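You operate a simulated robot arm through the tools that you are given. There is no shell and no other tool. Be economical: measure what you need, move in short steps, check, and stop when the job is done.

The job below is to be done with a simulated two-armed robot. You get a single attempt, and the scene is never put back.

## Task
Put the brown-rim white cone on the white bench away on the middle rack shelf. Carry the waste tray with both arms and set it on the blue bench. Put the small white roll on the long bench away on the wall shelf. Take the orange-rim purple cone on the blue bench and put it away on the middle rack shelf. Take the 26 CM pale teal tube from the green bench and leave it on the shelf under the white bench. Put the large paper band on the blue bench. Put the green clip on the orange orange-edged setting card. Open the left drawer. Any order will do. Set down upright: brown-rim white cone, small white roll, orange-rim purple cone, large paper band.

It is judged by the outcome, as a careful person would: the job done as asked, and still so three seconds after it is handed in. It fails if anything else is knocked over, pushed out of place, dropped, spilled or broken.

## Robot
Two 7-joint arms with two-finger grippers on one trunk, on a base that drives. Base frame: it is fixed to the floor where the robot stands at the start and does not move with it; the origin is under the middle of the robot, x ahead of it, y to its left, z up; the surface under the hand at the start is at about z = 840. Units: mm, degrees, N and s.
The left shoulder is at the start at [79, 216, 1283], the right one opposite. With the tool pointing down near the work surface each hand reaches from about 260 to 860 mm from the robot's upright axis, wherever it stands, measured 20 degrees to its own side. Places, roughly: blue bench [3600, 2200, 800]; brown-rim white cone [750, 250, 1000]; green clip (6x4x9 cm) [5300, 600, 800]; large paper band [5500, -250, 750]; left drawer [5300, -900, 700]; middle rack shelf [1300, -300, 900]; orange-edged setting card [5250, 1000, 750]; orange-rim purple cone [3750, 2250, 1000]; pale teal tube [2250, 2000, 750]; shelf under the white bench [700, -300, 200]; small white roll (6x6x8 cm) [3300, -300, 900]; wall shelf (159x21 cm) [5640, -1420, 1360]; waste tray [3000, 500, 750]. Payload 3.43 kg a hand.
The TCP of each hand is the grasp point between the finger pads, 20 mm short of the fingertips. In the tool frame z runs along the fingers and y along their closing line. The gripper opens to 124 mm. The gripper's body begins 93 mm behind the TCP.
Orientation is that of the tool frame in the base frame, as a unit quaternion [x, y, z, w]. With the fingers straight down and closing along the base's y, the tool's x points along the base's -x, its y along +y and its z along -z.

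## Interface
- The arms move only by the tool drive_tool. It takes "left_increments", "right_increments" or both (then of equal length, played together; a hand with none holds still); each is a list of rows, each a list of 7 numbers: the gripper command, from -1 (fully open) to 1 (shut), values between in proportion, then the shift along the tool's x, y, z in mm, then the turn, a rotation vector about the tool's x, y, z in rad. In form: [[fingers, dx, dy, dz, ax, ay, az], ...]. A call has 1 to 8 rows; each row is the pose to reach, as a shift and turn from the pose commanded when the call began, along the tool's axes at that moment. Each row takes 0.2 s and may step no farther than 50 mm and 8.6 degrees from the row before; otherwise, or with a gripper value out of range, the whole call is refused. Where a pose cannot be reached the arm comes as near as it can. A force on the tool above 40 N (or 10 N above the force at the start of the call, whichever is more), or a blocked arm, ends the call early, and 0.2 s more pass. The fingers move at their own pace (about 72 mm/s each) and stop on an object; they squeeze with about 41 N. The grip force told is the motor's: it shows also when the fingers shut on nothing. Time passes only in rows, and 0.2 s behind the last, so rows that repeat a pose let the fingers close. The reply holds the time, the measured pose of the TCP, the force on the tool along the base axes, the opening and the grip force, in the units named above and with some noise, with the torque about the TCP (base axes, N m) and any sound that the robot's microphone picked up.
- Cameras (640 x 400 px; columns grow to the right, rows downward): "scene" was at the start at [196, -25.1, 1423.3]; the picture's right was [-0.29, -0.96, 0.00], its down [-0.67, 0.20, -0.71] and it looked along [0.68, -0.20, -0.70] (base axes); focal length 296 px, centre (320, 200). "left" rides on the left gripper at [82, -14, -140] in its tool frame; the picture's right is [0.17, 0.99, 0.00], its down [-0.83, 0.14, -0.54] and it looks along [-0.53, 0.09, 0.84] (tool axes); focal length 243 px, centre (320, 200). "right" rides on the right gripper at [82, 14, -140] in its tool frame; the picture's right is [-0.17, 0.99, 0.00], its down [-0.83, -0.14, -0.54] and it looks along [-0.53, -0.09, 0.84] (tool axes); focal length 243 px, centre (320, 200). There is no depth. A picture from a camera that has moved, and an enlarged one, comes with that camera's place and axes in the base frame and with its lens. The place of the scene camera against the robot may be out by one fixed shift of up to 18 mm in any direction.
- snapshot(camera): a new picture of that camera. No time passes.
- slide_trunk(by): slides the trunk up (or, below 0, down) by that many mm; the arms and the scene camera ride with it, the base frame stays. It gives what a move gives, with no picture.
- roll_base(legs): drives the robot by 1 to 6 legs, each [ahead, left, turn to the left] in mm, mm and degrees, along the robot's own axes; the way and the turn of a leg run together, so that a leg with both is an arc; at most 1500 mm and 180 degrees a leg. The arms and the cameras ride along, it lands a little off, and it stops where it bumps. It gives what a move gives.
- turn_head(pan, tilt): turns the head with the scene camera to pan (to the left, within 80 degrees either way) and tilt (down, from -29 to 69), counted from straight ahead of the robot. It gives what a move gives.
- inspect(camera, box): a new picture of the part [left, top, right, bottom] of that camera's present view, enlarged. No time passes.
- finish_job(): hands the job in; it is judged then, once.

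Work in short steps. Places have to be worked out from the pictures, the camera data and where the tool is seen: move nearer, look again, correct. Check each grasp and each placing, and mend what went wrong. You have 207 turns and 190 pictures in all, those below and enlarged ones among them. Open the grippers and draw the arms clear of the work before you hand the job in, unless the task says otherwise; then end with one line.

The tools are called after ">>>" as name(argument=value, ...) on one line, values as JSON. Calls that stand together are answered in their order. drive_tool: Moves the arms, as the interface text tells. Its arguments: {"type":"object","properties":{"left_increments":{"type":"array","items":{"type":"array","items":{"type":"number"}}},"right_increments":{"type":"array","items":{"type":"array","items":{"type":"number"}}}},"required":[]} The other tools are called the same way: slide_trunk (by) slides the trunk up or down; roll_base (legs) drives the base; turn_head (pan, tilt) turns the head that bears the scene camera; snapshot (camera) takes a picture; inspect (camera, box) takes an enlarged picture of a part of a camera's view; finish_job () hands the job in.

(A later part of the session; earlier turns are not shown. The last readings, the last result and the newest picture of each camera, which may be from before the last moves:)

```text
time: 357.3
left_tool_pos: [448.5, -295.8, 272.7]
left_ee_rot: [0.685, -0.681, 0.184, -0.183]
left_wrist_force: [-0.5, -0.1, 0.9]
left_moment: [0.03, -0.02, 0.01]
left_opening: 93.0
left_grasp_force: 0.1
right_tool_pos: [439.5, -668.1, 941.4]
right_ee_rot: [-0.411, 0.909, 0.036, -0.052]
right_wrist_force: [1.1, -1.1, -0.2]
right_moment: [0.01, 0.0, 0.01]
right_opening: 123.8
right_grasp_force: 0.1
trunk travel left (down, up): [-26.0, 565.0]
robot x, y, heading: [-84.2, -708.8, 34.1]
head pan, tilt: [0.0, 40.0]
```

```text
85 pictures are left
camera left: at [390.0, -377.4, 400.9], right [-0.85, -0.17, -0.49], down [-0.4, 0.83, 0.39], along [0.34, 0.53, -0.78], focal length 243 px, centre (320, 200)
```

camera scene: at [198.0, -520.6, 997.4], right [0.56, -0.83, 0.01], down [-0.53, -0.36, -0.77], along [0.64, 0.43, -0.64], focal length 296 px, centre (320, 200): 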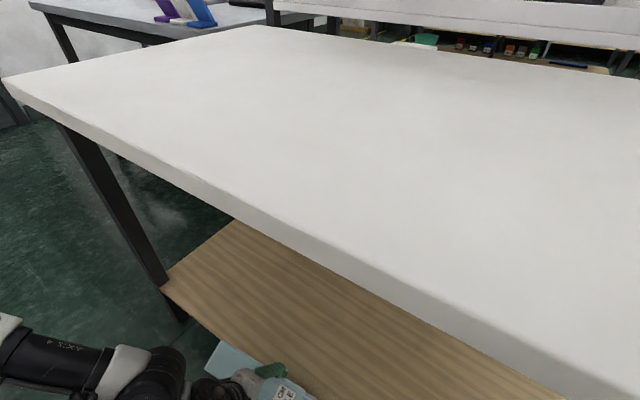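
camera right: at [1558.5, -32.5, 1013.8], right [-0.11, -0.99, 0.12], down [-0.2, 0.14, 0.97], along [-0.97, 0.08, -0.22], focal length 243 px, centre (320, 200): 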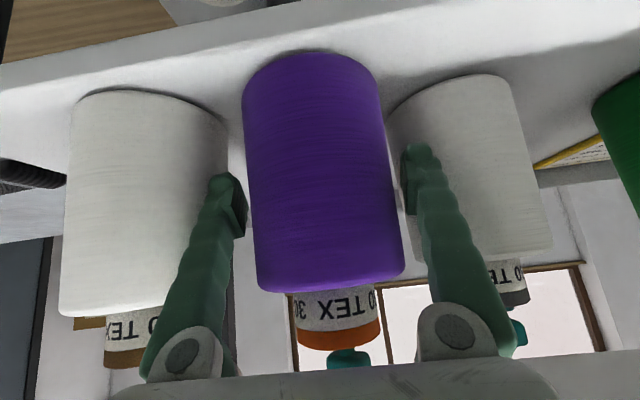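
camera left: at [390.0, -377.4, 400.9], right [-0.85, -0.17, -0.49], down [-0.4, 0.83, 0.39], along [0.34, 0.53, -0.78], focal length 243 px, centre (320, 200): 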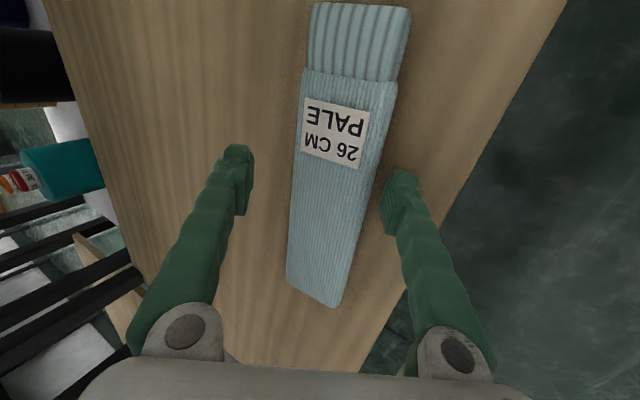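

The tube lies flat on the shelf. I lift clear and withdraw the hand, then back the robot off and reset the left wrist.

>>> drive_tool(left_increments=[[-0.5, 0, -22, -40, 0, 0, 0], [-0.5, 0, -36, -64, 0, 0, 0], [-0.5, 0, 4, -90, 0, 0, 0], [-0.5, 0, 44, -113, 0, 0, 0], [-0.5, 0, 84, -136, 0, 0, 0]])

>>> roll_base(legs=[[-250, 150, 0]])

>>> drive_tool(left_increments=[[-1, 0, 0, 0, -0.13, 0, 0], [-1, 0, 0, 0, -0.26, 0, 0], [-1, 0, 0, 0, -0.39, 0, 0], [-1, 0, 0, 0, -0.52, 0, 0]])

>>> drive_tool(left_increments=[[-1, 0, 0, -30, 0, 0, 0.14], [-1, 0, 0, -60, 0, 0, 0.28], [-1, 0, 0, -90, 0, 0, 0.42], [-1, 0, 0, -120, 0, 0, 0.56], [-1, 0, 0, -150, 0, 0, 0.7], [-1, 0, 0, -180, 0, 0, 0.84], [-1, 0, 0, -210, 0, 0, 0.925]])

>>> slide_trunk(by=400)

>>> snapshot(camera="scene")

```text
time: 358.5
left_tool_pos: [307.8, -293.8, 351.9]
left_ee_rot: [0.684, -0.681, 0.185, -0.184]
left_wrist_force: [0.5, -0.1, -0.5]
left_moment: [0.0, -0.01, -0.01]
left_opening: 93.0
left_grasp_force: 0.1
right_tool_pos: [439.0, -668.1, 941.4]
right_ee_rot: [-0.412, 0.909, 0.036, -0.053]
right_wrist_force: [0.1, 0.1, 1.3]
right_moment: [-0.02, 0.02, -0.01]
right_opening: 124.1
right_grasp_force: 0.1
trunk travel left (down, up): [-26.0, 565.0]
robot x, y, heading: [-83.0, -708.8, 34.0]
head pan, tilt: [0.0, 40.0]
```

```text
time: 361.2
left_tool_pos: [18.0, -309.1, 351.4]
left_ee_rot: [0.685, -0.68, 0.185, -0.184]
left_wrist_force: [0.0, -0.5, 0.1]
left_moment: [0.0, 0.0, 0.01]
left_opening: 93.0
left_grasp_force: 0.0
right_tool_pos: [147.2, -684.5, 940.3]
right_ee_rot: [-0.411, 0.909, 0.035, -0.052]
right_wrist_force: [-0.8, 0.0, -0.4]
right_moment: [0.03, -0.01, 0.0]
right_opening: 124.1
right_grasp_force: 0.0
trunk travel left (down, up): [-26.0, 565.0]
robot x, y, heading: [-372.4, -721.8, 34.1]
head pan, tilt: [0.0, 40.0]
```

```text
time: 362.2
left_tool_pos: [16.8, -311.8, 352.0]
left_ee_rot: [0.709, -0.705, 0.002, 0.002]
left_wrist_force: [-0.6, 1.1, 0.2]
left_moment: [-0.03, 0.01, -0.02]
left_opening: 124.2
left_grasp_force: 0.2
right_tool_pos: [147.9, -686.0, 940.9]
right_ee_rot: [-0.411, 0.909, 0.035, -0.052]
right_wrist_force: [0.0, 0.2, 1.0]
right_moment: [-0.01, 0.02, 0.0]
right_opening: 123.9
right_grasp_force: 0.0
trunk travel left (down, up): [-26.0, 565.0]
robot x, y, heading: [-378.2, -726.0, 33.9]
head pan, tilt: [0.0, 40.0]
```

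```text
time: 363.8
left_tool_pos: [12.9, -310.6, 558.3]
left_ee_rot: [-0.318, 0.948, -0.004, 0.002]
left_wrist_force: [-0.3, -0.4, -0.4]
left_moment: [-0.01, 0.0, 0.0]
left_opening: 123.9
left_grasp_force: 0.0
right_tool_pos: [148.6, -684.8, 940.3]
right_ee_rot: [-0.411, 0.909, 0.036, -0.052]
right_wrist_force: [0.3, 0.2, 0.2]
right_moment: [-0.03, -0.02, 0.03]
right_opening: 124.1
right_grasp_force: 0.1
trunk travel left (down, up): [-26.0, 565.0]
robot x, y, heading: [-374.5, -724.1, 33.8]
head pan, tilt: [0.0, 40.0]
```

```text
time: 367.6
left_tool_pos: [15.6, -308.8, 961.5]
left_ee_rot: [-0.32, 0.948, -0.002, 0.002]
left_wrist_force: [0.3, -0.1, -0.1]
left_moment: [0.01, 0.02, -0.02]
left_opening: 124.0
left_grasp_force: 0.0
right_tool_pos: [39.0, -759.3, 1426.2]
right_ee_rot: [-0.416, 0.901, 0.063, 0.105]
right_wrist_force: [0.2, 1.4, 0.2]
right_moment: [0.02, -0.04, -0.03]
right_opening: 123.9
right_grasp_force: 0.1
trunk travel left (down, up): [-426.0, 165.0]
robot x, y, heading: [-378.1, -723.0, 33.9]
head pan, tilt: [0.0, 40.0]
```

```text
84 pictures are left
camera scene: at [-203.0, -606.9, 1415.9], right [0.56, -0.83, 0.0], down [-0.53, -0.36, -0.77], along [0.64, 0.43, -0.64], focal length 296 px, centre (320, 200)
```

scene: 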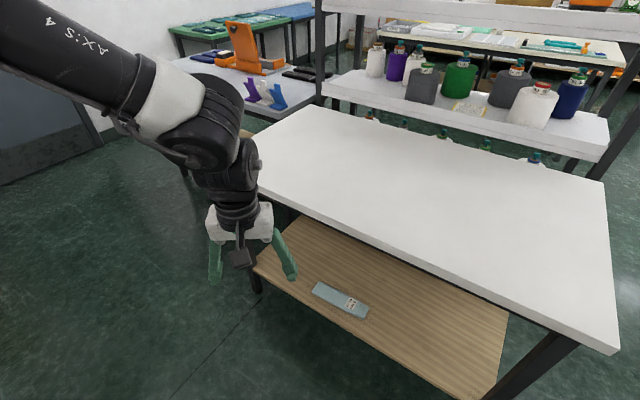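

Tube placed well. I restore the right arm to its normal pose and drive round to the long bench.

>>> drive_tool(right_increments=[[-1, -10, -16, 40, 0, 0.035, 0.04], [-1, -20, -33, 80, 0, 0.07, 0.08], [-1, -30, -50, 120, 0, 0.105, 0.12], [-1, -42, -66, 160, 0, 0.14, 0.16], [-1, -53, -83, 200, 0, 0.175, 0.2], [-1, -64, -100, 240, 0, 0.21, 0.235], [-1, -75, -116, 279, 0, 0.24, 0.27]])

>>> roll_base(legs=[[0, 0, -34], [0, -870, 0], [1400, 0, 0], [1300, 0, 0]])

>>> turn_head(pan=30, tilt=25)

>>> snapshot(camera="scene")

```text
time: 369.2
left_tool_pos: [18.7, -307.9, 960.7]
left_ee_rot: [-0.32, 0.947, -0.003, 0.001]
left_wrist_force: [-0.3, 0.0, -0.6]
left_moment: [0.01, 0.04, 0.04]
left_opening: 124.0
left_grasp_force: 0.1
right_tool_pos: [221.0, -724.4, 1170.0]
right_ee_rot: [-0.294, 0.955, 0.027, -0.013]
right_wrist_force: [0.3, 0.0, 0.5]
right_moment: [0.0, 0.08, 0.0]
right_opening: 124.1
right_grasp_force: 0.1
trunk travel left (down, up): [-426.0, 165.0]
robot x, y, heading: [-374.3, -724.2, 34.1]
head pan, tilt: [0.0, 40.0]
```

```text
time: 398.7
left_tool_pos: [2794.9, -1324.9, 962.0]
left_ee_rot: [-0.059, 0.998, -0.003, 0.001]
left_wrist_force: [0.6, 0.6, 0.6]
left_moment: [-0.01, -0.02, 0.0]
left_opening: 124.1
left_grasp_force: 0.0
right_tool_pos: [2758.1, -1785.4, 1172.8]
right_ee_rot: [-0.033, 0.999, 0.029, -0.005]
right_wrist_force: [0.4, 0.5, -0.1]
right_moment: [0.04, -0.02, 0.01]
right_opening: 123.8
right_grasp_force: 0.2
trunk travel left (down, up): [-426.0, 165.0]
robot x, y, heading: [2245.7, -1483.4, 3.4]
head pan, tilt: [0.0, 40.0]
```

```text
time: 399.7
left_tool_pos: [2795.8, -1325.0, 961.8]
left_ee_rot: [-0.059, 0.998, -0.003, 0.001]
left_wrist_force: [-0.3, -0.7, 0.3]
left_moment: [0.02, -0.02, 0.03]
left_opening: 124.0
left_grasp_force: 0.1
right_tool_pos: [2757.3, -1784.6, 1171.9]
right_ee_rot: [-0.033, 0.999, 0.029, -0.004]
right_wrist_force: [0.0, 0.3, 0.4]
right_moment: [0.0, 0.0, -0.02]
right_opening: 123.9
right_grasp_force: 0.1
trunk travel left (down, up): [-426.0, 165.0]
robot x, y, heading: [2252.6, -1483.7, 3.7]
head pan, tilt: [30.0, 25.0]
```

```text
83 pictures are left
camera scene: at [2447.1, -1427.6, 1439.2], right [0.55, -0.84, 0.0], down [-0.35, -0.23, -0.91], along [0.76, 0.5, -0.42], focal length 296 px, centre (320, 200)
```

scene: 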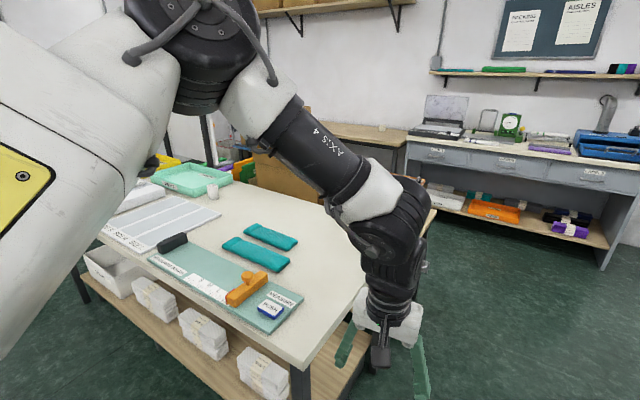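

I can see the small white roll near the teal tray on the long bench, about (3267,-260). I raise the trunk and approach from the aisle.

>>> slide_trunk(by=100)

>>> roll_base(legs=[[0, 0, -3.7], [0, 1020, 0], [240, 0, 0]])

>>> turn_head(pan=20, tilt=40)

>>> snapshot(camera="scene")

>>> snapshot(camera="left")

```text
time: 401.0
left_tool_pos: [2797.4, -1325.3, 1073.5]
left_ee_rot: [-0.062, 0.998, -0.003, 0.014]
left_wrist_force: [0.6, 0.4, -0.7]
left_moment: [-0.01, -0.02, 0.01]
left_opening: 123.9
left_grasp_force: 0.1
right_tool_pos: [2758.3, -1785.3, 1270.1]
right_ee_rot: [-0.033, 0.999, 0.03, -0.006]
right_wrist_force: [0.0, 0.4, 0.8]
right_moment: [0.0, -0.02, 0.05]
right_opening: 123.9
right_grasp_force: 0.1
trunk travel left (down, up): [-526.0, 65.0]
robot x, y, heading: [2249.7, -1485.9, 3.3]
head pan, tilt: [30.0, 25.0]
```

```text
time: 416.9
left_tool_pos: [3044.2, -342.9, 1077.0]
left_ee_rot: [-0.036, 0.999, -0.003, 0.015]
left_wrist_force: [-0.2, -0.4, -0.2]
left_moment: [0.02, -0.02, 0.0]
left_opening: 123.8
left_grasp_force: 0.1
right_tool_pos: [2981.2, -799.2, 1272.8]
right_ee_rot: [-0.008, 1.0, 0.03, -0.002]
right_wrist_force: [0.1, 1.3, -0.5]
right_moment: [-0.01, 0.02, 0.02]
right_opening: 123.9
right_grasp_force: 0.1
trunk travel left (down, up): [-526.0, 65.0]
robot x, y, heading: [2490.6, -471.4, 0.7]
head pan, tilt: [30.0, 25.0]
```

```text
time: 417.7
left_tool_pos: [3046.3, -343.3, 1074.7]
left_ee_rot: [-0.036, 0.999, -0.003, 0.015]
left_wrist_force: [0.0, -1.4, 0.6]
left_moment: [0.02, 0.03, 0.01]
left_opening: 124.2
left_grasp_force: 0.0
right_tool_pos: [2982.9, -799.0, 1271.2]
right_ee_rot: [-0.008, 1.0, 0.029, -0.005]
right_wrist_force: [0.2, 0.2, 0.3]
right_moment: [0.04, 0.0, 0.0]
right_opening: 124.1
right_grasp_force: 0.1
trunk travel left (down, up): [-526.0, 65.0]
robot x, y, heading: [2487.8, -470.3, 0.7]
head pan, tilt: [20.0, 40.0]
```

```text
82 pictures are left
camera scene: at [2643.6, -443.7, 1530.7], right [0.35, -0.94, 0.0], down [-0.6, -0.23, -0.77], along [0.72, 0.27, -0.64], focal length 296 px, centre (320, 200)
```

scene: 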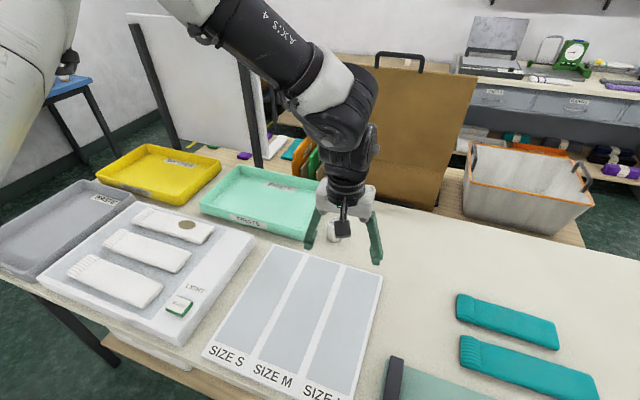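

```text
81 pictures are left
camera left: at [2960.6, -362.1, 1212.5], right [-0.24, 0.97, -0.01], down [0.8, 0.2, 0.56], along [0.55, 0.12, -0.83], focal length 243 px, centre (320, 200)
```

left: 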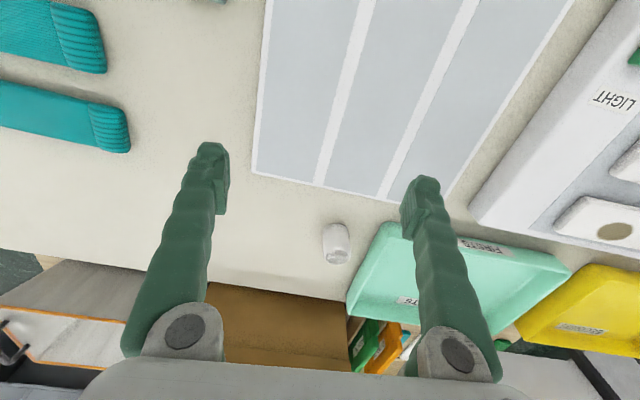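

The roll stands at ≈(3264,-258), about 43 mm from the teal tray. I step closer and bring the left hand in at 45° with a part-opened gripper.

>>> roll_base(legs=[[60, 0, -0.7]])

>>> drive_tool(left_increments=[[-0.4, -13, 13, 0, 0, -0.131, 0], [-0.4, -26, 26, 15, 0, -0.262, 0], [-0.4, -40, 40, 35, 0, -0.393, 0], [-0.4, -53, 53, 60, 0, -0.524, 0], [-0.4, -66, 66, 85, 0, -0.655, 0], [-0.4, -79, 79, 105, 0, -0.785, 0]])

>>> snapshot(camera="left")

>>> inspect(camera="scene", box=[0, 130, 320, 330])

```text
time: 418.7
left_tool_pos: [3098.5, -347.2, 1078.2]
left_ee_rot: [-0.031, 0.999, -0.003, 0.017]
left_wrist_force: [-0.8, 0.3, -0.1]
left_moment: [0.02, -0.08, 0.0]
left_opening: 124.1
left_grasp_force: 0.1
right_tool_pos: [3031.5, -804.2, 1274.3]
right_ee_rot: [-0.002, 1.0, 0.029, -0.001]
right_wrist_force: [0.0, 0.3, 0.6]
right_moment: [-0.03, -0.07, 0.0]
right_opening: 123.8
right_grasp_force: 0.0
trunk travel left (down, up): [-526.0, 65.0]
robot x, y, heading: [2547.8, -469.1, -0.2]
head pan, tilt: [20.0, 40.0]
```

```text
time: 420.1
left_tool_pos: [3174.8, -270.7, 972.2]
left_ee_rot: [-0.032, 0.918, 0.011, 0.396]
left_wrist_force: [-0.2, 0.9, -0.9]
left_moment: [0.0, 0.02, 0.02]
left_opening: 86.3
left_grasp_force: 0.1
left hand out of reach, approached as far as the arm can: row 6
right_tool_pos: [3037.8, -803.9, 1270.3]
right_ee_rot: [-0.002, 1.0, 0.028, -0.004]
right_wrist_force: [-0.4, 0.0, 0.1]
right_moment: [-0.02, 0.04, 0.02]
right_opening: 124.0
right_grasp_force: 0.0
trunk travel left (down, up): [-526.0, 65.0]
robot x, y, heading: [2546.0, -473.5, -0.0]
head pan, tilt: [20.0, 40.0]
```

```text
80 pictures are left
camera left: at [3017.4, -295.4, 1008.1], right [-0.18, 0.98, -0.12], down [0.17, 0.16, 0.97], along [0.97, 0.15, -0.19], focal length 243 px, centre (320, 200)
```

left: 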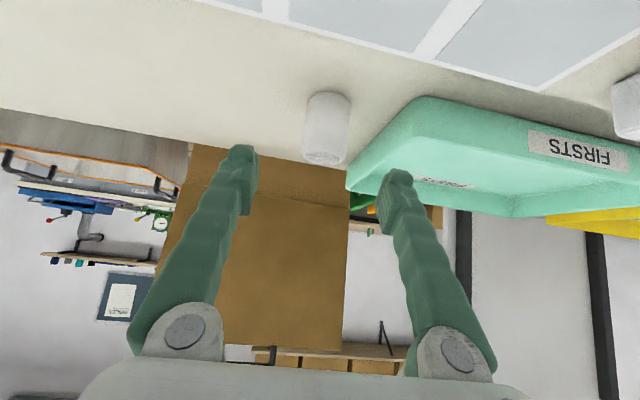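

```text
2.00 times, centred on (160, 230) of scene
camera zoom: at [2702.1, -444.7, 1530.5], right [0.34, -0.94, 0.0], down [-0.61, -0.22, -0.77], along [0.72, 0.26, -0.64], focal length 593 px, centre (640, 140)
```

zoom: 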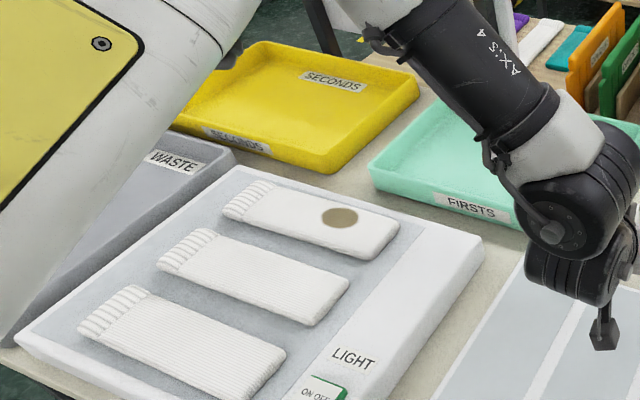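

"WASTE" is the grey tray at the far end. For the roll, centre ≈(3289,-260): advance along the fingers.

>>> drive_tool(left_increments=[[-0.4, -4, 1, 40, 0, 0, 0], [-0.4, -8, 2, 80, 0, 0, 0], [-0.4, -12, 4, 115, 0, 0, 0], [-0.4, -15, 4, 142, 0, 0, 0]])

>>> snapshot(camera="left")

```text
time: 421.1
left_tool_pos: [3219.4, -316.4, 927.0]
left_ee_rot: [-0.044, 0.916, 0.02, 0.398]
left_wrist_force: [0.4, -0.6, -0.5]
left_moment: [0.0, 0.01, 0.02]
left_opening: 86.6
left_grasp_force: 0.0
left hand out of reach, approached as far as the arm can: row 1, 2, 3, 4
right_tool_pos: [3036.0, -804.2, 1271.1]
right_ee_rot: [-0.003, 1.0, 0.029, -0.002]
right_wrist_force: [-0.2, -0.2, 1.0]
right_moment: [0.01, 0.02, -0.02]
right_opening: 124.1
right_grasp_force: 0.1
trunk travel left (down, up): [-526.0, 65.0]
robot x, y, heading: [2550.3, -473.6, -0.2]
head pan, tilt: [20.0, 40.0]
```

```text
78 pictures are left
camera left: at [3063.4, -345.4, 962.6], right [-0.21, 0.97, -0.12], down [0.16, 0.15, 0.98], along [0.97, 0.18, -0.19], focal length 243 px, centre (320, 200)
```

left: 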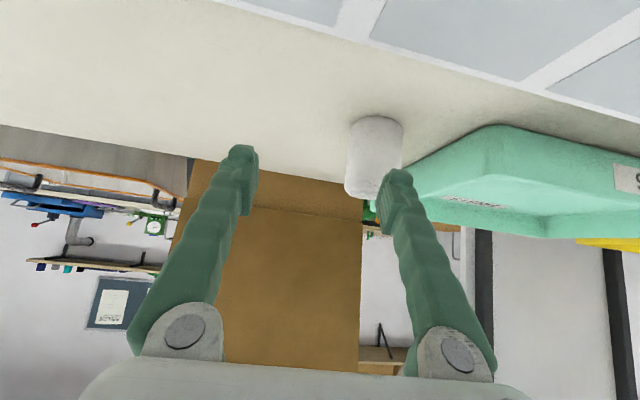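

The arm is at its limit here, but base and trunk moves carry it rigidly. I raise, shift the base left and ahead, and look.

>>> slide_trunk(by=60)

>>> roll_base(legs=[[0, 56, 0], [60, 0, 0]])

>>> snapshot(camera="left")

```text
time: 422.1
left_tool_pos: [3254.3, -315.9, 1120.3]
left_ee_rot: [-0.045, 0.873, 0.015, 0.486]
left_wrist_force: [0.2, -0.4, -0.2]
left_moment: [0.01, -0.03, -0.01]
left_opening: 86.9
left_grasp_force: 0.1
right_tool_pos: [3035.7, -804.1, 1330.9]
right_ee_rot: [-0.003, 1.0, 0.03, -0.005]
right_wrist_force: [-0.7, -0.6, 0.2]
right_moment: [0.03, 0.03, 0.0]
right_opening: 124.2
right_grasp_force: 0.0
trunk travel left (down, up): [-586.0, 5.0]
robot x, y, heading: [2546.1, -474.8, -0.2]
head pan, tilt: [20.0, 40.0]
```

```text
time: 424.2
left_tool_pos: [3308.0, -261.0, 1127.1]
left_ee_rot: [-0.045, 0.87, 0.015, 0.49]
left_wrist_force: [-0.9, -0.1, -0.6]
left_moment: [0.04, 0.0, 0.0]
left_opening: 86.8
left_grasp_force: 0.0
right_tool_pos: [3088.8, -749.9, 1335.8]
right_ee_rot: [-0.002, 1.0, 0.029, 0.0]
right_wrist_force: [-0.1, 1.1, 0.5]
right_moment: [0.01, -0.08, 0.0]
right_opening: 123.9
right_grasp_force: 0.0
trunk travel left (down, up): [-586.0, 5.0]
robot x, y, heading: [2602.5, -413.5, -0.1]
head pan, tilt: [20.0, 40.0]
```

```text
77 pictures are left
camera left: at [3146.9, -290.1, 1130.1], right [-0.18, 0.97, -0.16], down [-0.04, 0.15, 0.99], along [0.98, 0.18, 0.01], focal length 243 px, centre (320, 200)
```

left: 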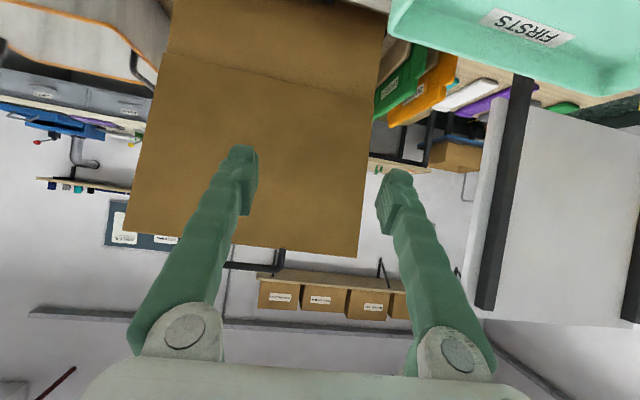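

The increments count from the commanded (unreached) pose, which explains the drift. I pull the command back to a reachable pose, lower the trunk, and look again.

>>> drive_tool(left_increments=[[-0.4, -2, -10, -42, 0, 0, 0], [-0.4, -5, -20, -85, 0, 0, 0], [-0.4, -7, -30, -128, 0, 0, 0], [-0.4, -10, -40, -170, 0, 0, 0], [-0.4, -12, -49, -212, 0, 0, 0]])

>>> slide_trunk(by=-140)

>>> snapshot(camera="left")

```text
time: 425.4
left_tool_pos: [3140.5, -325.8, 1246.4]
left_ee_rot: [-0.044, 0.871, 0.015, 0.489]
left_wrist_force: [-0.1, -0.8, 0.3]
left_moment: [-0.01, -0.01, 0.01]
left_opening: 87.0
left_grasp_force: 0.1
right_tool_pos: [3093.0, -749.2, 1334.7]
right_ee_rot: [-0.002, 1.0, 0.029, -0.002]
right_wrist_force: [-0.4, -0.9, 0.7]
right_moment: [0.0, 0.0, -0.02]
right_opening: 123.8
right_grasp_force: 0.0
trunk travel left (down, up): [-586.0, 5.0]
robot x, y, heading: [2605.5, -416.8, -0.1]
head pan, tilt: [20.0, 40.0]
```

```text
time: 426.5
left_tool_pos: [3162.4, -279.7, 1141.9]
left_ee_rot: [-0.118, 0.877, 0.01, 0.466]
left_wrist_force: [0.0, 0.3, 0.1]
left_moment: [0.01, 0.02, 0.03]
left_opening: 86.7
left_grasp_force: 0.0
right_tool_pos: [3097.0, -749.4, 1227.0]
right_ee_rot: [-0.003, 0.999, 0.029, -0.012]
right_wrist_force: [0.7, -0.6, -0.1]
right_moment: [0.04, 0.01, 0.0]
right_opening: 124.0
right_grasp_force: 0.0
trunk travel left (down, up): [-488.0, 102.0]
robot x, y, heading: [2601.7, -419.5, -0.1]
head pan, tilt: [20.0, 40.0]
stopped: the arm was blocked; the commanded pose is now the measured one
```

```text
76 pictures are left
camera left: at [3006.4, -327.2, 1154.9], right [-0.3, 0.93, -0.23], down [-0.03, 0.23, 0.97], along [0.95, 0.3, -0.05], focal length 243 px, centre (320, 200)
```

left: 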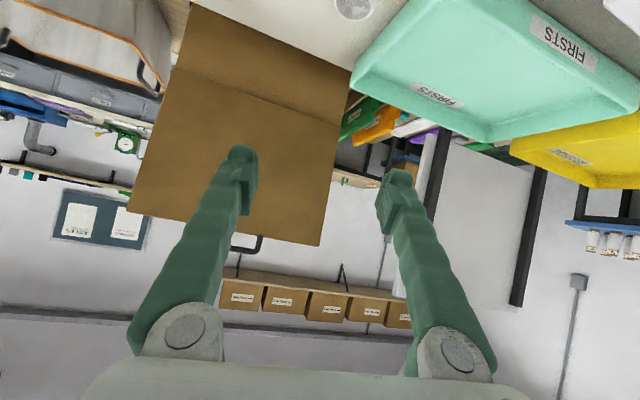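

Something blocked while lowering. I look with the scene camera at the left arm.

>>> turn_head(pan=45, tilt=30)

>>> snapshot(camera="scene")

```text
time: 427.4
left_tool_pos: [3160.9, -277.9, 1144.8]
left_ee_rot: [-0.119, 0.875, 0.011, 0.468]
left_wrist_force: [0.4, -0.4, 0.5]
left_moment: [0.03, 0.02, 0.04]
left_opening: 86.6
left_grasp_force: 0.0
right_tool_pos: [3095.8, -749.1, 1228.2]
right_ee_rot: [-0.003, 0.999, 0.03, -0.011]
right_wrist_force: [-0.6, -0.4, 0.7]
right_moment: [0.03, -0.01, 0.01]
right_opening: 124.1
right_grasp_force: 0.1
trunk travel left (down, up): [-488.0, 102.0]
robot x, y, heading: [2604.5, -417.0, 0.2]
head pan, tilt: [45.0, 30.0]
```

```text
75 pictures are left
camera scene: at [2767.2, -355.0, 1501.1], right [0.7, -0.71, 0.0], down [-0.35, -0.35, -0.87], along [0.61, 0.61, -0.5], focal length 296 px, centre (320, 200)
```

scene: 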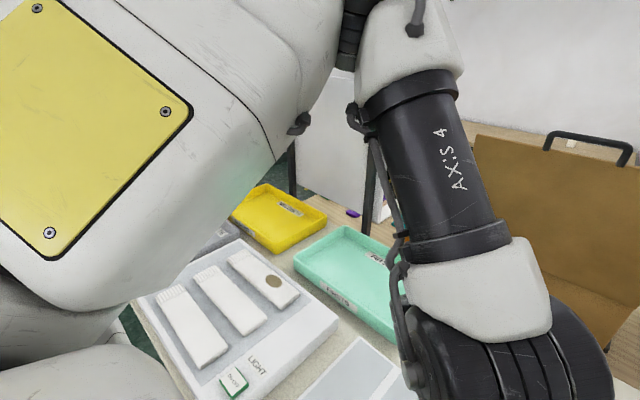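

Likely the torso is too close over the bench. I back off, and switch to the right arm, which reached well at such range: shift the base so the roll is on its side.

>>> roll_base(legs=[[-80, 0, 0], [0, 410, 0]])

>>> drive_tool(right_increments=[[-0.4, 0, 0, 20, 0, -0.131, 0], [-0.4, -10, 0, 40, 0, -0.262, 0], [-0.4, -20, 0, 60, 0, -0.393, 0], [-0.4, -35, 0, 80, 0, -0.524, 0], [-0.4, -55, 0, 110, 0, -0.655, 0], [-0.4, -80, 0, 140, 0, -0.785, 0]])

>>> snapshot(camera="right")

```text
time: 434.1
left_tool_pos: [3076.9, 132.3, 1143.3]
left_ee_rot: [-0.122, 0.875, 0.013, 0.468]
left_wrist_force: [1.0, 0.3, -0.4]
left_moment: [0.0, 0.02, -0.02]
left_opening: 86.9
left_grasp_force: 0.1
right_tool_pos: [3014.7, -339.4, 1226.7]
right_ee_rot: [-0.006, 0.999, 0.03, -0.012]
right_wrist_force: [0.4, 0.9, -0.7]
right_moment: [-0.05, -0.03, -0.01]
right_opening: 124.3
right_grasp_force: 0.0
trunk travel left (down, up): [-488.0, 102.0]
robot x, y, heading: [2519.7, -10.5, 0.0]
head pan, tilt: [45.0, 30.0]
```

```text
time: 435.5
left_tool_pos: [3079.7, 130.1, 1143.1]
left_ee_rot: [-0.122, 0.875, 0.013, 0.468]
left_wrist_force: [0.3, 0.7, -0.3]
left_moment: [0.03, -0.01, 0.01]
left_opening: 86.8
left_grasp_force: 0.1
right_tool_pos: [3090.8, -330.3, 1084.2]
right_ee_rot: [0.006, 0.928, 0.03, 0.371]
right_wrist_force: [0.4, -0.5, 0.0]
right_moment: [-0.01, 0.02, -0.03]
right_opening: 86.7
right_grasp_force: 0.1
trunk travel left (down, up): [-488.0, 102.0]
robot x, y, heading: [2519.8, -11.3, 0.2]
head pan, tilt: [45.0, 30.0]
```

```text
74 pictures are left
camera right: at [2934.7, -319.9, 1130.4], right [0.11, 0.98, 0.17], down [0.23, -0.19, 0.95], along [0.97, -0.06, -0.25], focal length 243 px, centre (320, 200)
```

right: 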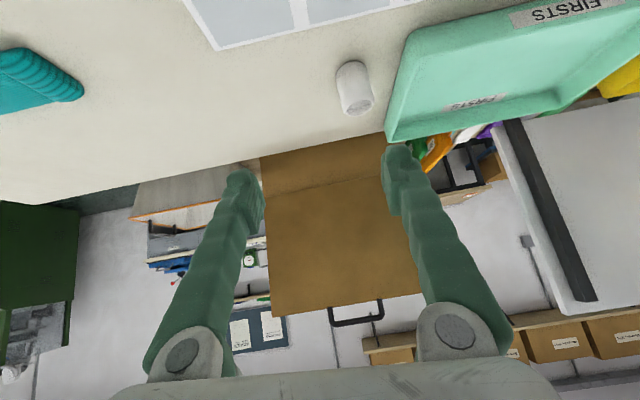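

Roll at ≈(3287,-254). I move laterally and along the fingers to the pre-grasp.

>>> drive_tool(right_increments=[[-0.4, 0, 15, 40, 0, 0, 0], [-0.4, 0, 30, 80, 0, 0, 0], [-0.4, 0, 46, 120, 0, 0, 0], [-0.4, -1, 61, 155, 0, 0, 0], [-0.4, -1, 61, 185, 0, 0, 0]])

>>> snapshot(camera="right")

```text
time: 436.7
left_tool_pos: [3079.0, 130.2, 1142.7]
left_ee_rot: [-0.121, 0.876, 0.012, 0.467]
left_wrist_force: [-0.2, 0.4, -0.5]
left_moment: [0.01, 0.04, 0.03]
left_opening: 86.9
left_grasp_force: 0.0
right_tool_pos: [3221.7, -261.3, 956.0]
right_ee_rot: [0.007, 0.928, 0.03, 0.37]
right_wrist_force: [0.1, -0.1, -0.4]
right_moment: [-0.02, 0.05, 0.03]
right_opening: 86.8
right_grasp_force: 0.1
trunk travel left (down, up): [-488.0, 102.0]
robot x, y, heading: [2522.2, -9.1, 0.2]
head pan, tilt: [45.0, 30.0]
```

```text
73 pictures are left
camera right: at [3065.2, -250.5, 1001.7], right [0.11, 0.98, 0.17], down [0.23, -0.19, 0.95], along [0.97, -0.06, -0.25], focal length 243 px, centre (320, 200)
```

right: 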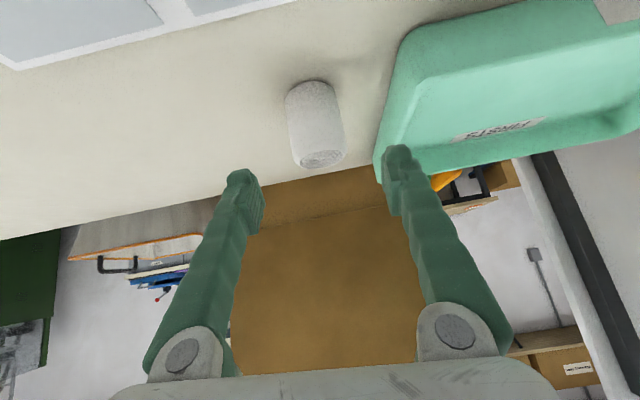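

Aligned. Advance, close, and lift gently.

>>> drive_tool(right_increments=[[-0.4, 1, 3, 40, 0, 0, 0], [-0.4, 2, 3, 75, 0, 0, 0], [-0.4, 2, 3, 97, 0, 0, 0], [1, 2, 3, 97, 0, 0, 0], [1, 2, 3, 97, 0, 0, 0], [1, 2, 3, 97, 0, 0, 0]])

>>> drive_tool(right_increments=[[1, -5, 0, -5, 0, 0, 0], [1, -12, 0, -12, 0, 0, 0], [1, -22, 0, -22, 0, 0, 0], [1, -35, 0, -35, 0, 0, 0], [1, -50, 0, -50, 0, 0, 0], [1, -70, 0, -70, 0, 0, 0]])

>>> snapshot(camera="right")

```text
time: 438.1
left_tool_pos: [3078.3, 131.5, 1143.7]
left_ee_rot: [-0.121, 0.876, 0.012, 0.468]
left_wrist_force: [-0.1, -0.3, -0.3]
left_moment: [-0.01, -0.01, 0.01]
left_opening: 87.0
left_grasp_force: 0.1
right_tool_pos: [3266.5, -274.2, 906.9]
right_ee_rot: [0.006, 0.928, 0.03, 0.371]
right_wrist_force: [0.2, -0.3, -0.3]
right_moment: [0.01, -0.03, 0.02]
right_opening: 48.3
right_grasp_force: 41.5
right hand out of reach, approached as far as the arm can: row 2, 3, 4, 5, 6
trunk travel left (down, up): [-488.0, 102.0]
robot x, y, heading: [2526.1, -9.8, 0.3]
head pan, tilt: [45.0, 30.0]
```

```text
time: 439.5
left_tool_pos: [3076.3, 131.0, 1143.1]
left_ee_rot: [-0.122, 0.875, 0.012, 0.468]
left_wrist_force: [0.1, 0.0, 0.5]
left_moment: [0.0, 0.0, 0.01]
left_opening: 86.9
left_grasp_force: 0.1
right_tool_pos: [3266.5, -280.8, 1007.6]
right_ee_rot: [0.005, 0.928, 0.03, 0.371]
right_wrist_force: [0.2, 0.0, 0.0]
right_moment: [-0.01, -0.04, -0.05]
right_opening: 48.2
right_grasp_force: 41.1
trunk travel left (down, up): [-488.0, 102.0]
robot x, y, heading: [2522.2, -12.6, 0.0]
head pan, tilt: [45.0, 30.0]
```

```text
72 pictures are left
camera right: at [3110.5, -270.4, 1053.5], right [0.11, 0.98, 0.17], down [0.23, -0.19, 0.95], along [0.97, -0.06, -0.25], focal length 243 px, centre (320, 200)
```

right: 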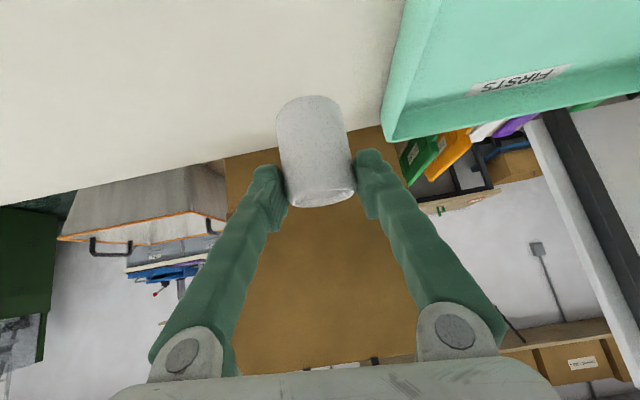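

The arm stopped 22 mm short, so the grip may be near the fingertips. I zoom to judge the hold.

>>> inspect(camera="right", box=[220, 70, 420, 230])

```text
2.50 times, centred on (320, 150) of right
camera zoom: at [3110.5, -270.4, 1053.5], right [0.11, 0.98, 0.17], down [0.23, -0.19, 0.95], along [0.97, -0.06, -0.25], focal length 606 px, centre (320, 325)
```

zoom: 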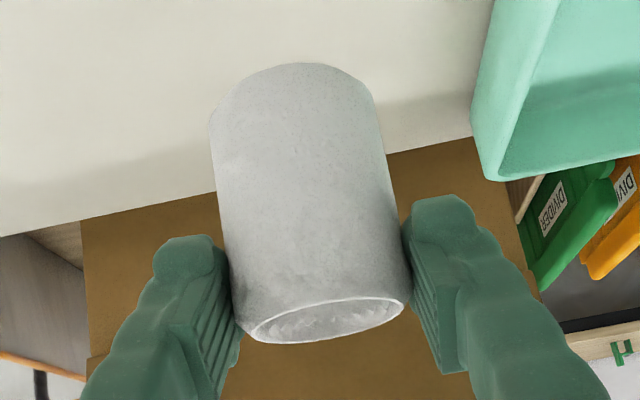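

The roll is gripped soundly at its upper end (bottom ≈67 mm below the TCP). I raise the trunk and drive round the south end of the long bench toward the wall shelf.

>>> slide_trunk(by=60)

>>> roll_base(legs=[[-230, 0, 0], [0, -1500, 0], [0, -120, 0], [1300, 0, 0], [1000, 0, 0]])

>>> turn_head(pan=0, tilt=12)

>>> snapshot(camera="scene")

```text
time: 440.5
left_tool_pos: [3077.5, 131.4, 1201.7]
left_ee_rot: [-0.12, 0.876, 0.012, 0.467]
left_wrist_force: [-0.6, -0.6, -0.5]
left_moment: [0.02, -0.01, -0.01]
left_opening: 86.9
left_grasp_force: 0.1
right_tool_pos: [3266.5, -282.2, 1064.1]
right_ee_rot: [0.006, 0.929, 0.029, 0.37]
right_wrist_force: [0.4, -1.0, 0.0]
right_moment: [-0.01, -0.01, 0.03]
right_opening: 48.0
right_grasp_force: 40.5
trunk travel left (down, up): [-548.0, 42.0]
robot x, y, heading: [2522.6, -13.5, 0.4]
head pan, tilt: [45.0, 30.0]
```

```text
time: 477.1
left_tool_pos: [5131.3, -1437.8, 1204.7]
left_ee_rot: [-0.126, 0.874, 0.015, 0.468]
left_wrist_force: [0.4, -0.4, -1.1]
left_moment: [0.01, 0.0, 0.0]
left_opening: 87.0
left_grasp_force: 0.2
right_tool_pos: [5325.8, -1847.7, 1066.7]
right_ee_rot: [0.001, 0.928, 0.03, 0.372]
right_wrist_force: [0.4, -0.1, -0.6]
right_moment: [0.0, 0.01, 0.01]
right_opening: 48.0
right_grasp_force: 41.2
trunk travel left (down, up): [-548.0, 42.0]
robot x, y, heading: [4579.8, -1590.0, 0.7]
head pan, tilt: [45.0, 30.0]
```

```text
time: 478.2
left_tool_pos: [5131.1, -1438.3, 1203.7]
left_ee_rot: [-0.125, 0.875, 0.014, 0.468]
left_wrist_force: [-0.1, 0.2, 0.2]
left_moment: [0.03, 0.0, 0.0]
left_opening: 87.2
left_grasp_force: 0.1
right_tool_pos: [5325.1, -1847.8, 1066.7]
right_ee_rot: [0.002, 0.928, 0.03, 0.371]
right_wrist_force: [0.5, 0.5, 0.5]
right_moment: [0.01, 0.0, 0.01]
right_opening: 47.8
right_grasp_force: 41.2
trunk travel left (down, up): [-548.0, 42.0]
robot x, y, heading: [4576.5, -1585.0, 0.9]
head pan, tilt: [0.0, 12.0]
```

```text
70 pictures are left
camera scene: at [4724.1, -1585.3, 1602.1], right [0.01, -1.0, 0.0], down [-0.21, 0.0, -0.98], along [0.98, 0.01, -0.21], focal length 296 px, centre (320, 200)
```

scene: 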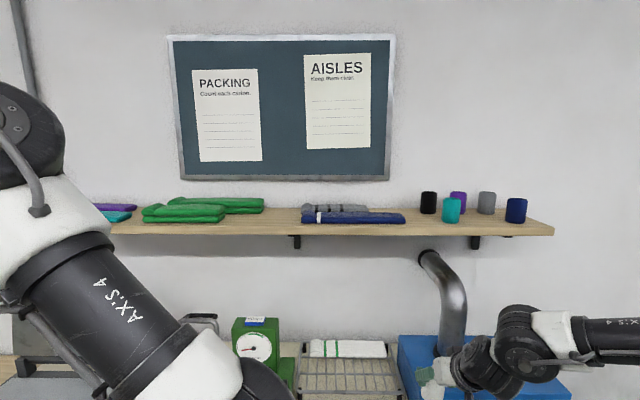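

The wall shelf has a free front spot between the teal and navy rolls (y≈-2065). I raise the right hand above shelf height first.

>>> slide_trunk(by=42)

>>> drive_tool(right_increments=[[1, -25, 0, -26, 0, 0, 0], [1, -58, 0, -60, 0, 0, 0], [1, -92, 0, -96, 0, 0, 0], [1, -126, 0, -132, 0, 0, 0], [1, -160, 0, -167, 0, 0, 0], [1, -194, 0, -202, 0, 0, 0], [1, -228, 0, -237, 0, 0, 0]])

>>> roll_base(legs=[[0, -216, -0.9]])

>>> turn_head(pan=-18, tilt=15)

>>> snapshot(camera="scene")

>>> snapshot(camera="right")

```text
time: 479.1
left_tool_pos: [5131.3, -1437.7, 1244.4]
left_ee_rot: [-0.125, 0.875, 0.014, 0.468]
left_wrist_force: [0.0, -0.2, 0.1]
left_moment: [0.03, -0.03, 0.0]
left_opening: 86.9
left_grasp_force: 0.0
right_tool_pos: [5332.3, -1848.6, 1196.6]
right_ee_rot: [-0.001, 0.904, 0.031, 0.427]
right_wrist_force: [0.1, 1.2, -1.0]
right_moment: [0.0, -0.04, 0.0]
right_opening: 48.1
right_grasp_force: 40.5
trunk travel left (down, up): [-590.0, 0.0]
robot x, y, heading: [4575.1, -1586.4, 0.8]
head pan, tilt: [0.0, 12.0]
```

```text
time: 480.7
left_tool_pos: [5129.6, -1437.8, 1246.4]
left_ee_rot: [-0.125, 0.874, 0.013, 0.469]
left_wrist_force: [0.4, -0.3, 0.1]
left_moment: [-0.01, 0.0, 0.0]
left_opening: 86.7
left_grasp_force: 0.0
right_tool_pos: [5290.3, -1868.3, 1526.0]
right_ee_rot: [-0.001, 0.902, 0.032, 0.43]
right_wrist_force: [-0.3, 0.4, -0.8]
right_moment: [0.01, 0.02, -0.03]
right_opening: 48.1
right_grasp_force: 40.9
trunk travel left (down, up): [-590.0, 0.0]
robot x, y, heading: [4575.3, -1585.6, 0.8]
head pan, tilt: [0.0, 12.0]
```

```text
time: 484.2
left_tool_pos: [5133.5, -1664.5, 1245.9]
left_ee_rot: [-0.121, 0.875, 0.012, 0.468]
left_wrist_force: [-1.0, -0.2, 0.9]
left_moment: [0.0, 0.03, 0.01]
left_opening: 86.6
left_grasp_force: 0.1
right_tool_pos: [5290.1, -2098.2, 1525.8]
right_ee_rot: [0.003, 0.903, 0.031, 0.43]
right_wrist_force: [0.5, 0.0, 0.4]
right_moment: [0.01, 0.02, 0.0]
right_opening: 48.0
right_grasp_force: 40.7
trunk travel left (down, up): [-590.0, 0.0]
robot x, y, heading: [4579.1, -1807.2, 0.3]
head pan, tilt: [0.0, 12.0]
```

```text
time: 485.1
left_tool_pos: [5132.8, -1665.9, 1245.8]
left_ee_rot: [-0.121, 0.875, 0.012, 0.468]
left_wrist_force: [-1.1, -0.9, 0.0]
left_moment: [-0.03, 0.03, -0.04]
left_opening: 86.6
left_grasp_force: 0.1
right_tool_pos: [5288.3, -2098.8, 1525.9]
right_ee_rot: [0.006, 0.902, 0.029, 0.43]
right_wrist_force: [-0.2, -0.2, -0.6]
right_moment: [0.02, -0.01, 0.03]
right_opening: 48.0
right_grasp_force: 41.1
trunk travel left (down, up): [-590.0, 0.0]
robot x, y, heading: [4577.9, -1806.5, 0.1]
head pan, tilt: [-18.0, 15.0]
```

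```text
69 pictures are left
camera scene: at [4670.6, -1837.5, 1640.1], right [-0.31, -0.95, 0.0], down [-0.25, 0.08, -0.97], along [0.92, -0.3, -0.26], focal length 296 px, centre (320, 200)
```

scene: 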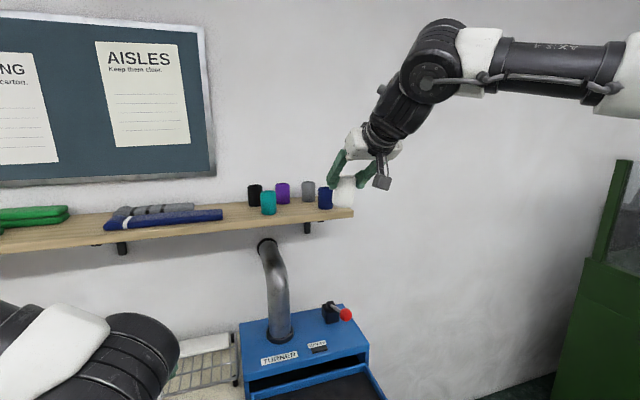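

```text
68 pictures are left
camera right: at [5128.4, -2088.5, 1551.7], right [0.09, 0.98, 0.19], down [0.11, -0.19, 0.97], along [0.99, -0.06, -0.12], focal length 243 px, centre (320, 200)
```

right: 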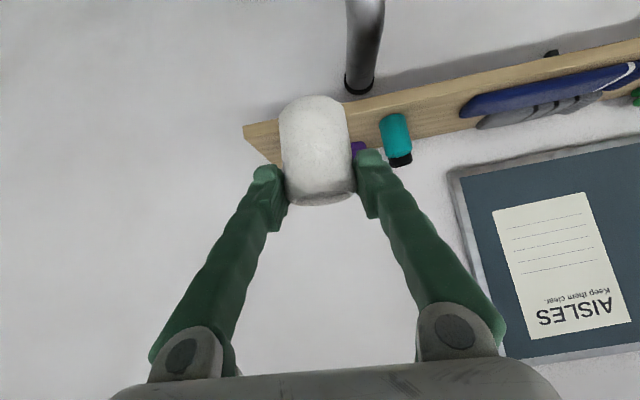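

Shelf top ≈1368, teal roll (5560,-1956), navy (5544,-2139): target spot (5568,-2052). I square the wrist back and drive in above it.

>>> drive_tool(right_increments=[[1, 0, 0, 0, 0, 0.065, 0], [1, 0, 0, 0, 0, 0.13, 0]])

>>> roll_base(legs=[[0, 46, 0], [190, 0, 0]])

>>> snapshot(camera="right")

>>> inspect(camera="scene", box=[200, 100, 440, 260])

```text
time: 485.6
left_tool_pos: [5133.9, -1667.1, 1245.2]
left_ee_rot: [-0.12, 0.876, 0.012, 0.468]
left_wrist_force: [0.6, -0.9, -0.8]
left_moment: [0.03, -0.01, 0.02]
left_opening: 86.9
left_grasp_force: 0.2
right_tool_pos: [5280.9, -2116.7, 1519.1]
right_ee_rot: [0.002, 0.928, 0.032, 0.37]
right_wrist_force: [-0.1, -0.2, -0.1]
right_moment: [0.03, 0.02, 0.01]
right_opening: 48.0
right_grasp_force: 40.9
right hand out of reach, approached as far as the arm can: row 2
trunk travel left (down, up): [-590.0, 0.0]
robot x, y, heading: [4579.2, -1804.8, 0.2]
head pan, tilt: [-18.0, 15.0]
```

```text
time: 488.3
left_tool_pos: [5322.8, -1624.5, 1247.6]
left_ee_rot: [-0.117, 0.875, 0.011, 0.47]
left_wrist_force: [-0.4, -0.3, 0.0]
left_moment: [-0.02, 0.03, 0.0]
left_opening: 86.5
left_grasp_force: 0.1
right_tool_pos: [5467.0, -2075.4, 1521.3]
right_ee_rot: [0.005, 0.928, 0.029, 0.372]
right_wrist_force: [-1.1, -0.3, -0.6]
right_moment: [0.04, 0.0, 0.0]
right_opening: 48.1
right_grasp_force: 40.9
trunk travel left (down, up): [-590.0, 0.0]
robot x, y, heading: [4771.8, -1764.3, 0.2]
head pan, tilt: [-18.0, 15.0]
```

```text
67 pictures are left
camera right: at [5310.1, -2065.0, 1567.4], right [0.11, 0.98, 0.17], down [0.23, -0.19, 0.95], along [0.97, -0.06, -0.25], focal length 243 px, centre (320, 200)
```

right: 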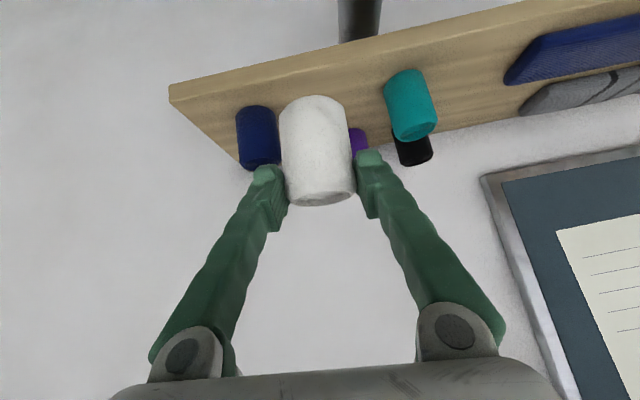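

```text
2.50 times, centred on (320, 180) of scene
camera zoom: at [4857.6, -1792.8, 1640.5], right [-0.31, -0.95, 0.0], down [-0.24, 0.08, -0.97], along [0.92, -0.3, -0.26], focal length 741 px, centre (320, 250)
```

zoom: 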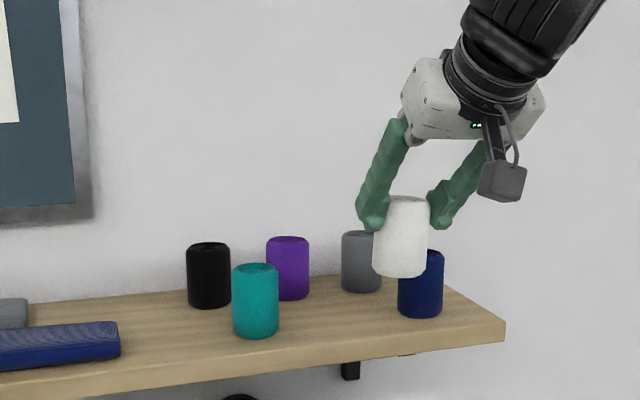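

Front edge ≈5525. I drive the last 88 mm in above the spot, then lower halfway and check.

>>> roll_base(legs=[[88, 12, 0]])

>>> drive_tool(right_increments=[[1, 10, 0, 10, 0, 0, 0], [1, 20, 0, 21, 0, 0, 0], [1, 30, 0, 31, 0, 0, 0]])

>>> snapshot(camera="right")

>>> inspect(camera="scene", box=[200, 120, 440, 280])

```text
time: 489.5
left_tool_pos: [5408.9, -1612.9, 1248.9]
left_ee_rot: [-0.118, 0.874, 0.01, 0.471]
left_wrist_force: [0.7, -0.3, 0.4]
left_moment: [-0.01, 0.0, 0.0]
left_opening: 86.9
left_grasp_force: 0.1
right_tool_pos: [5551.3, -2064.3, 1523.1]
right_ee_rot: [0.005, 0.928, 0.03, 0.372]
right_wrist_force: [-1.4, 0.6, 0.3]
right_moment: [0.01, -0.01, -0.01]
right_opening: 48.2
right_grasp_force: 40.7
trunk travel left (down, up): [-590.0, 0.0]
robot x, y, heading: [4857.3, -1747.5, -0.2]
head pan, tilt: [-18.0, 15.0]
```

```text
time: 490.3
left_tool_pos: [5414.0, -1612.7, 1246.0]
left_ee_rot: [-0.116, 0.876, 0.009, 0.467]
left_wrist_force: [-0.1, 0.1, -0.4]
left_moment: [-0.02, 0.02, -0.03]
left_opening: 86.9
left_grasp_force: 0.0
right_tool_pos: [5557.5, -2061.9, 1474.7]
right_ee_rot: [0.006, 0.928, 0.03, 0.37]
right_wrist_force: [-0.3, 0.5, -0.3]
right_moment: [0.03, 0.05, -0.02]
right_opening: 47.9
right_grasp_force: 40.9
trunk travel left (down, up): [-590.0, 0.0]
robot x, y, heading: [4854.4, -1750.9, -0.0]
head pan, tilt: [-18.0, 15.0]
```

```text
65 pictures are left
camera right: at [5402.3, -2052.0, 1520.3], right [0.11, 0.98, 0.17], down [0.23, -0.19, 0.95], along [0.97, -0.06, -0.25], focal length 243 px, centre (320, 200)
```

right: 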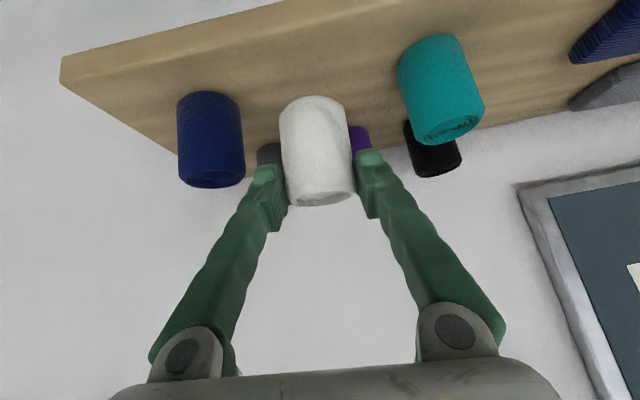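

```text
2.50 times, centred on (320, 200) of scene
camera zoom: at [4949.6, -1781.4, 1639.9], right [-0.31, -0.95, 0.0], down [-0.25, 0.08, -0.97], along [0.92, -0.3, -0.26], focal length 741 px, centre (320, 200)
```

zoom: 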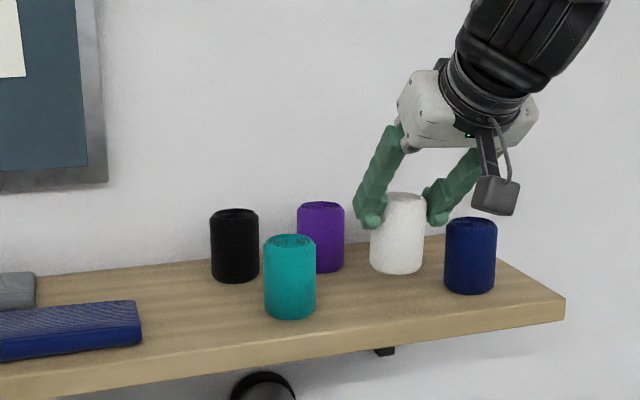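

Well placed between the rolls. Lower the remaining ~40 mm until contact.

>>> drive_tool(right_increments=[[1, 6, 0, 6, 0, 0, 0], [1, 12, 0, 12, 0, 0, 0], [1, 18, 0, 19, 0, 0, 0], [1, 22, 0, 23, 0, 0, 0], [1, 26, 0, 27, 0, 0, 0], [1, 29, 0, 30, 0, 0, 0], [1, 32, 0, 33, 0, 0, 0]])

>>> snapshot(camera="right")

```text
time: 491.9
left_tool_pos: [5411.2, -1612.1, 1247.8]
left_ee_rot: [-0.117, 0.875, 0.01, 0.469]
left_wrist_force: [-0.1, -0.6, -0.1]
left_moment: [-0.05, 0.01, 0.01]
left_opening: 86.9
left_grasp_force: 0.1
right_tool_pos: [5554.1, -2058.0, 1438.2]
right_ee_rot: [0.005, 0.926, 0.03, 0.376]
right_wrist_force: [4.4, -3.6, 18.1]
right_moment: [-0.65, -0.33, 0.01]
right_opening: 48.0
right_grasp_force: 41.0
trunk travel left (down, up): [-590.0, 0.0]
robot x, y, heading: [4857.0, -1753.7, -0.2]
head pan, tilt: [-18.0, 15.0]
```

```text
63 pictures are left
camera right: at [5397.3, -2048.3, 1482.3], right [0.11, 0.98, 0.17], down [0.22, -0.19, 0.96], along [0.97, -0.06, -0.24], focal length 243 px, centre (320, 200)
```

right: 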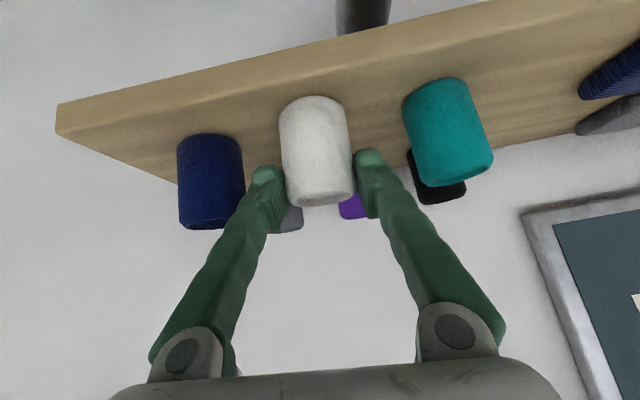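

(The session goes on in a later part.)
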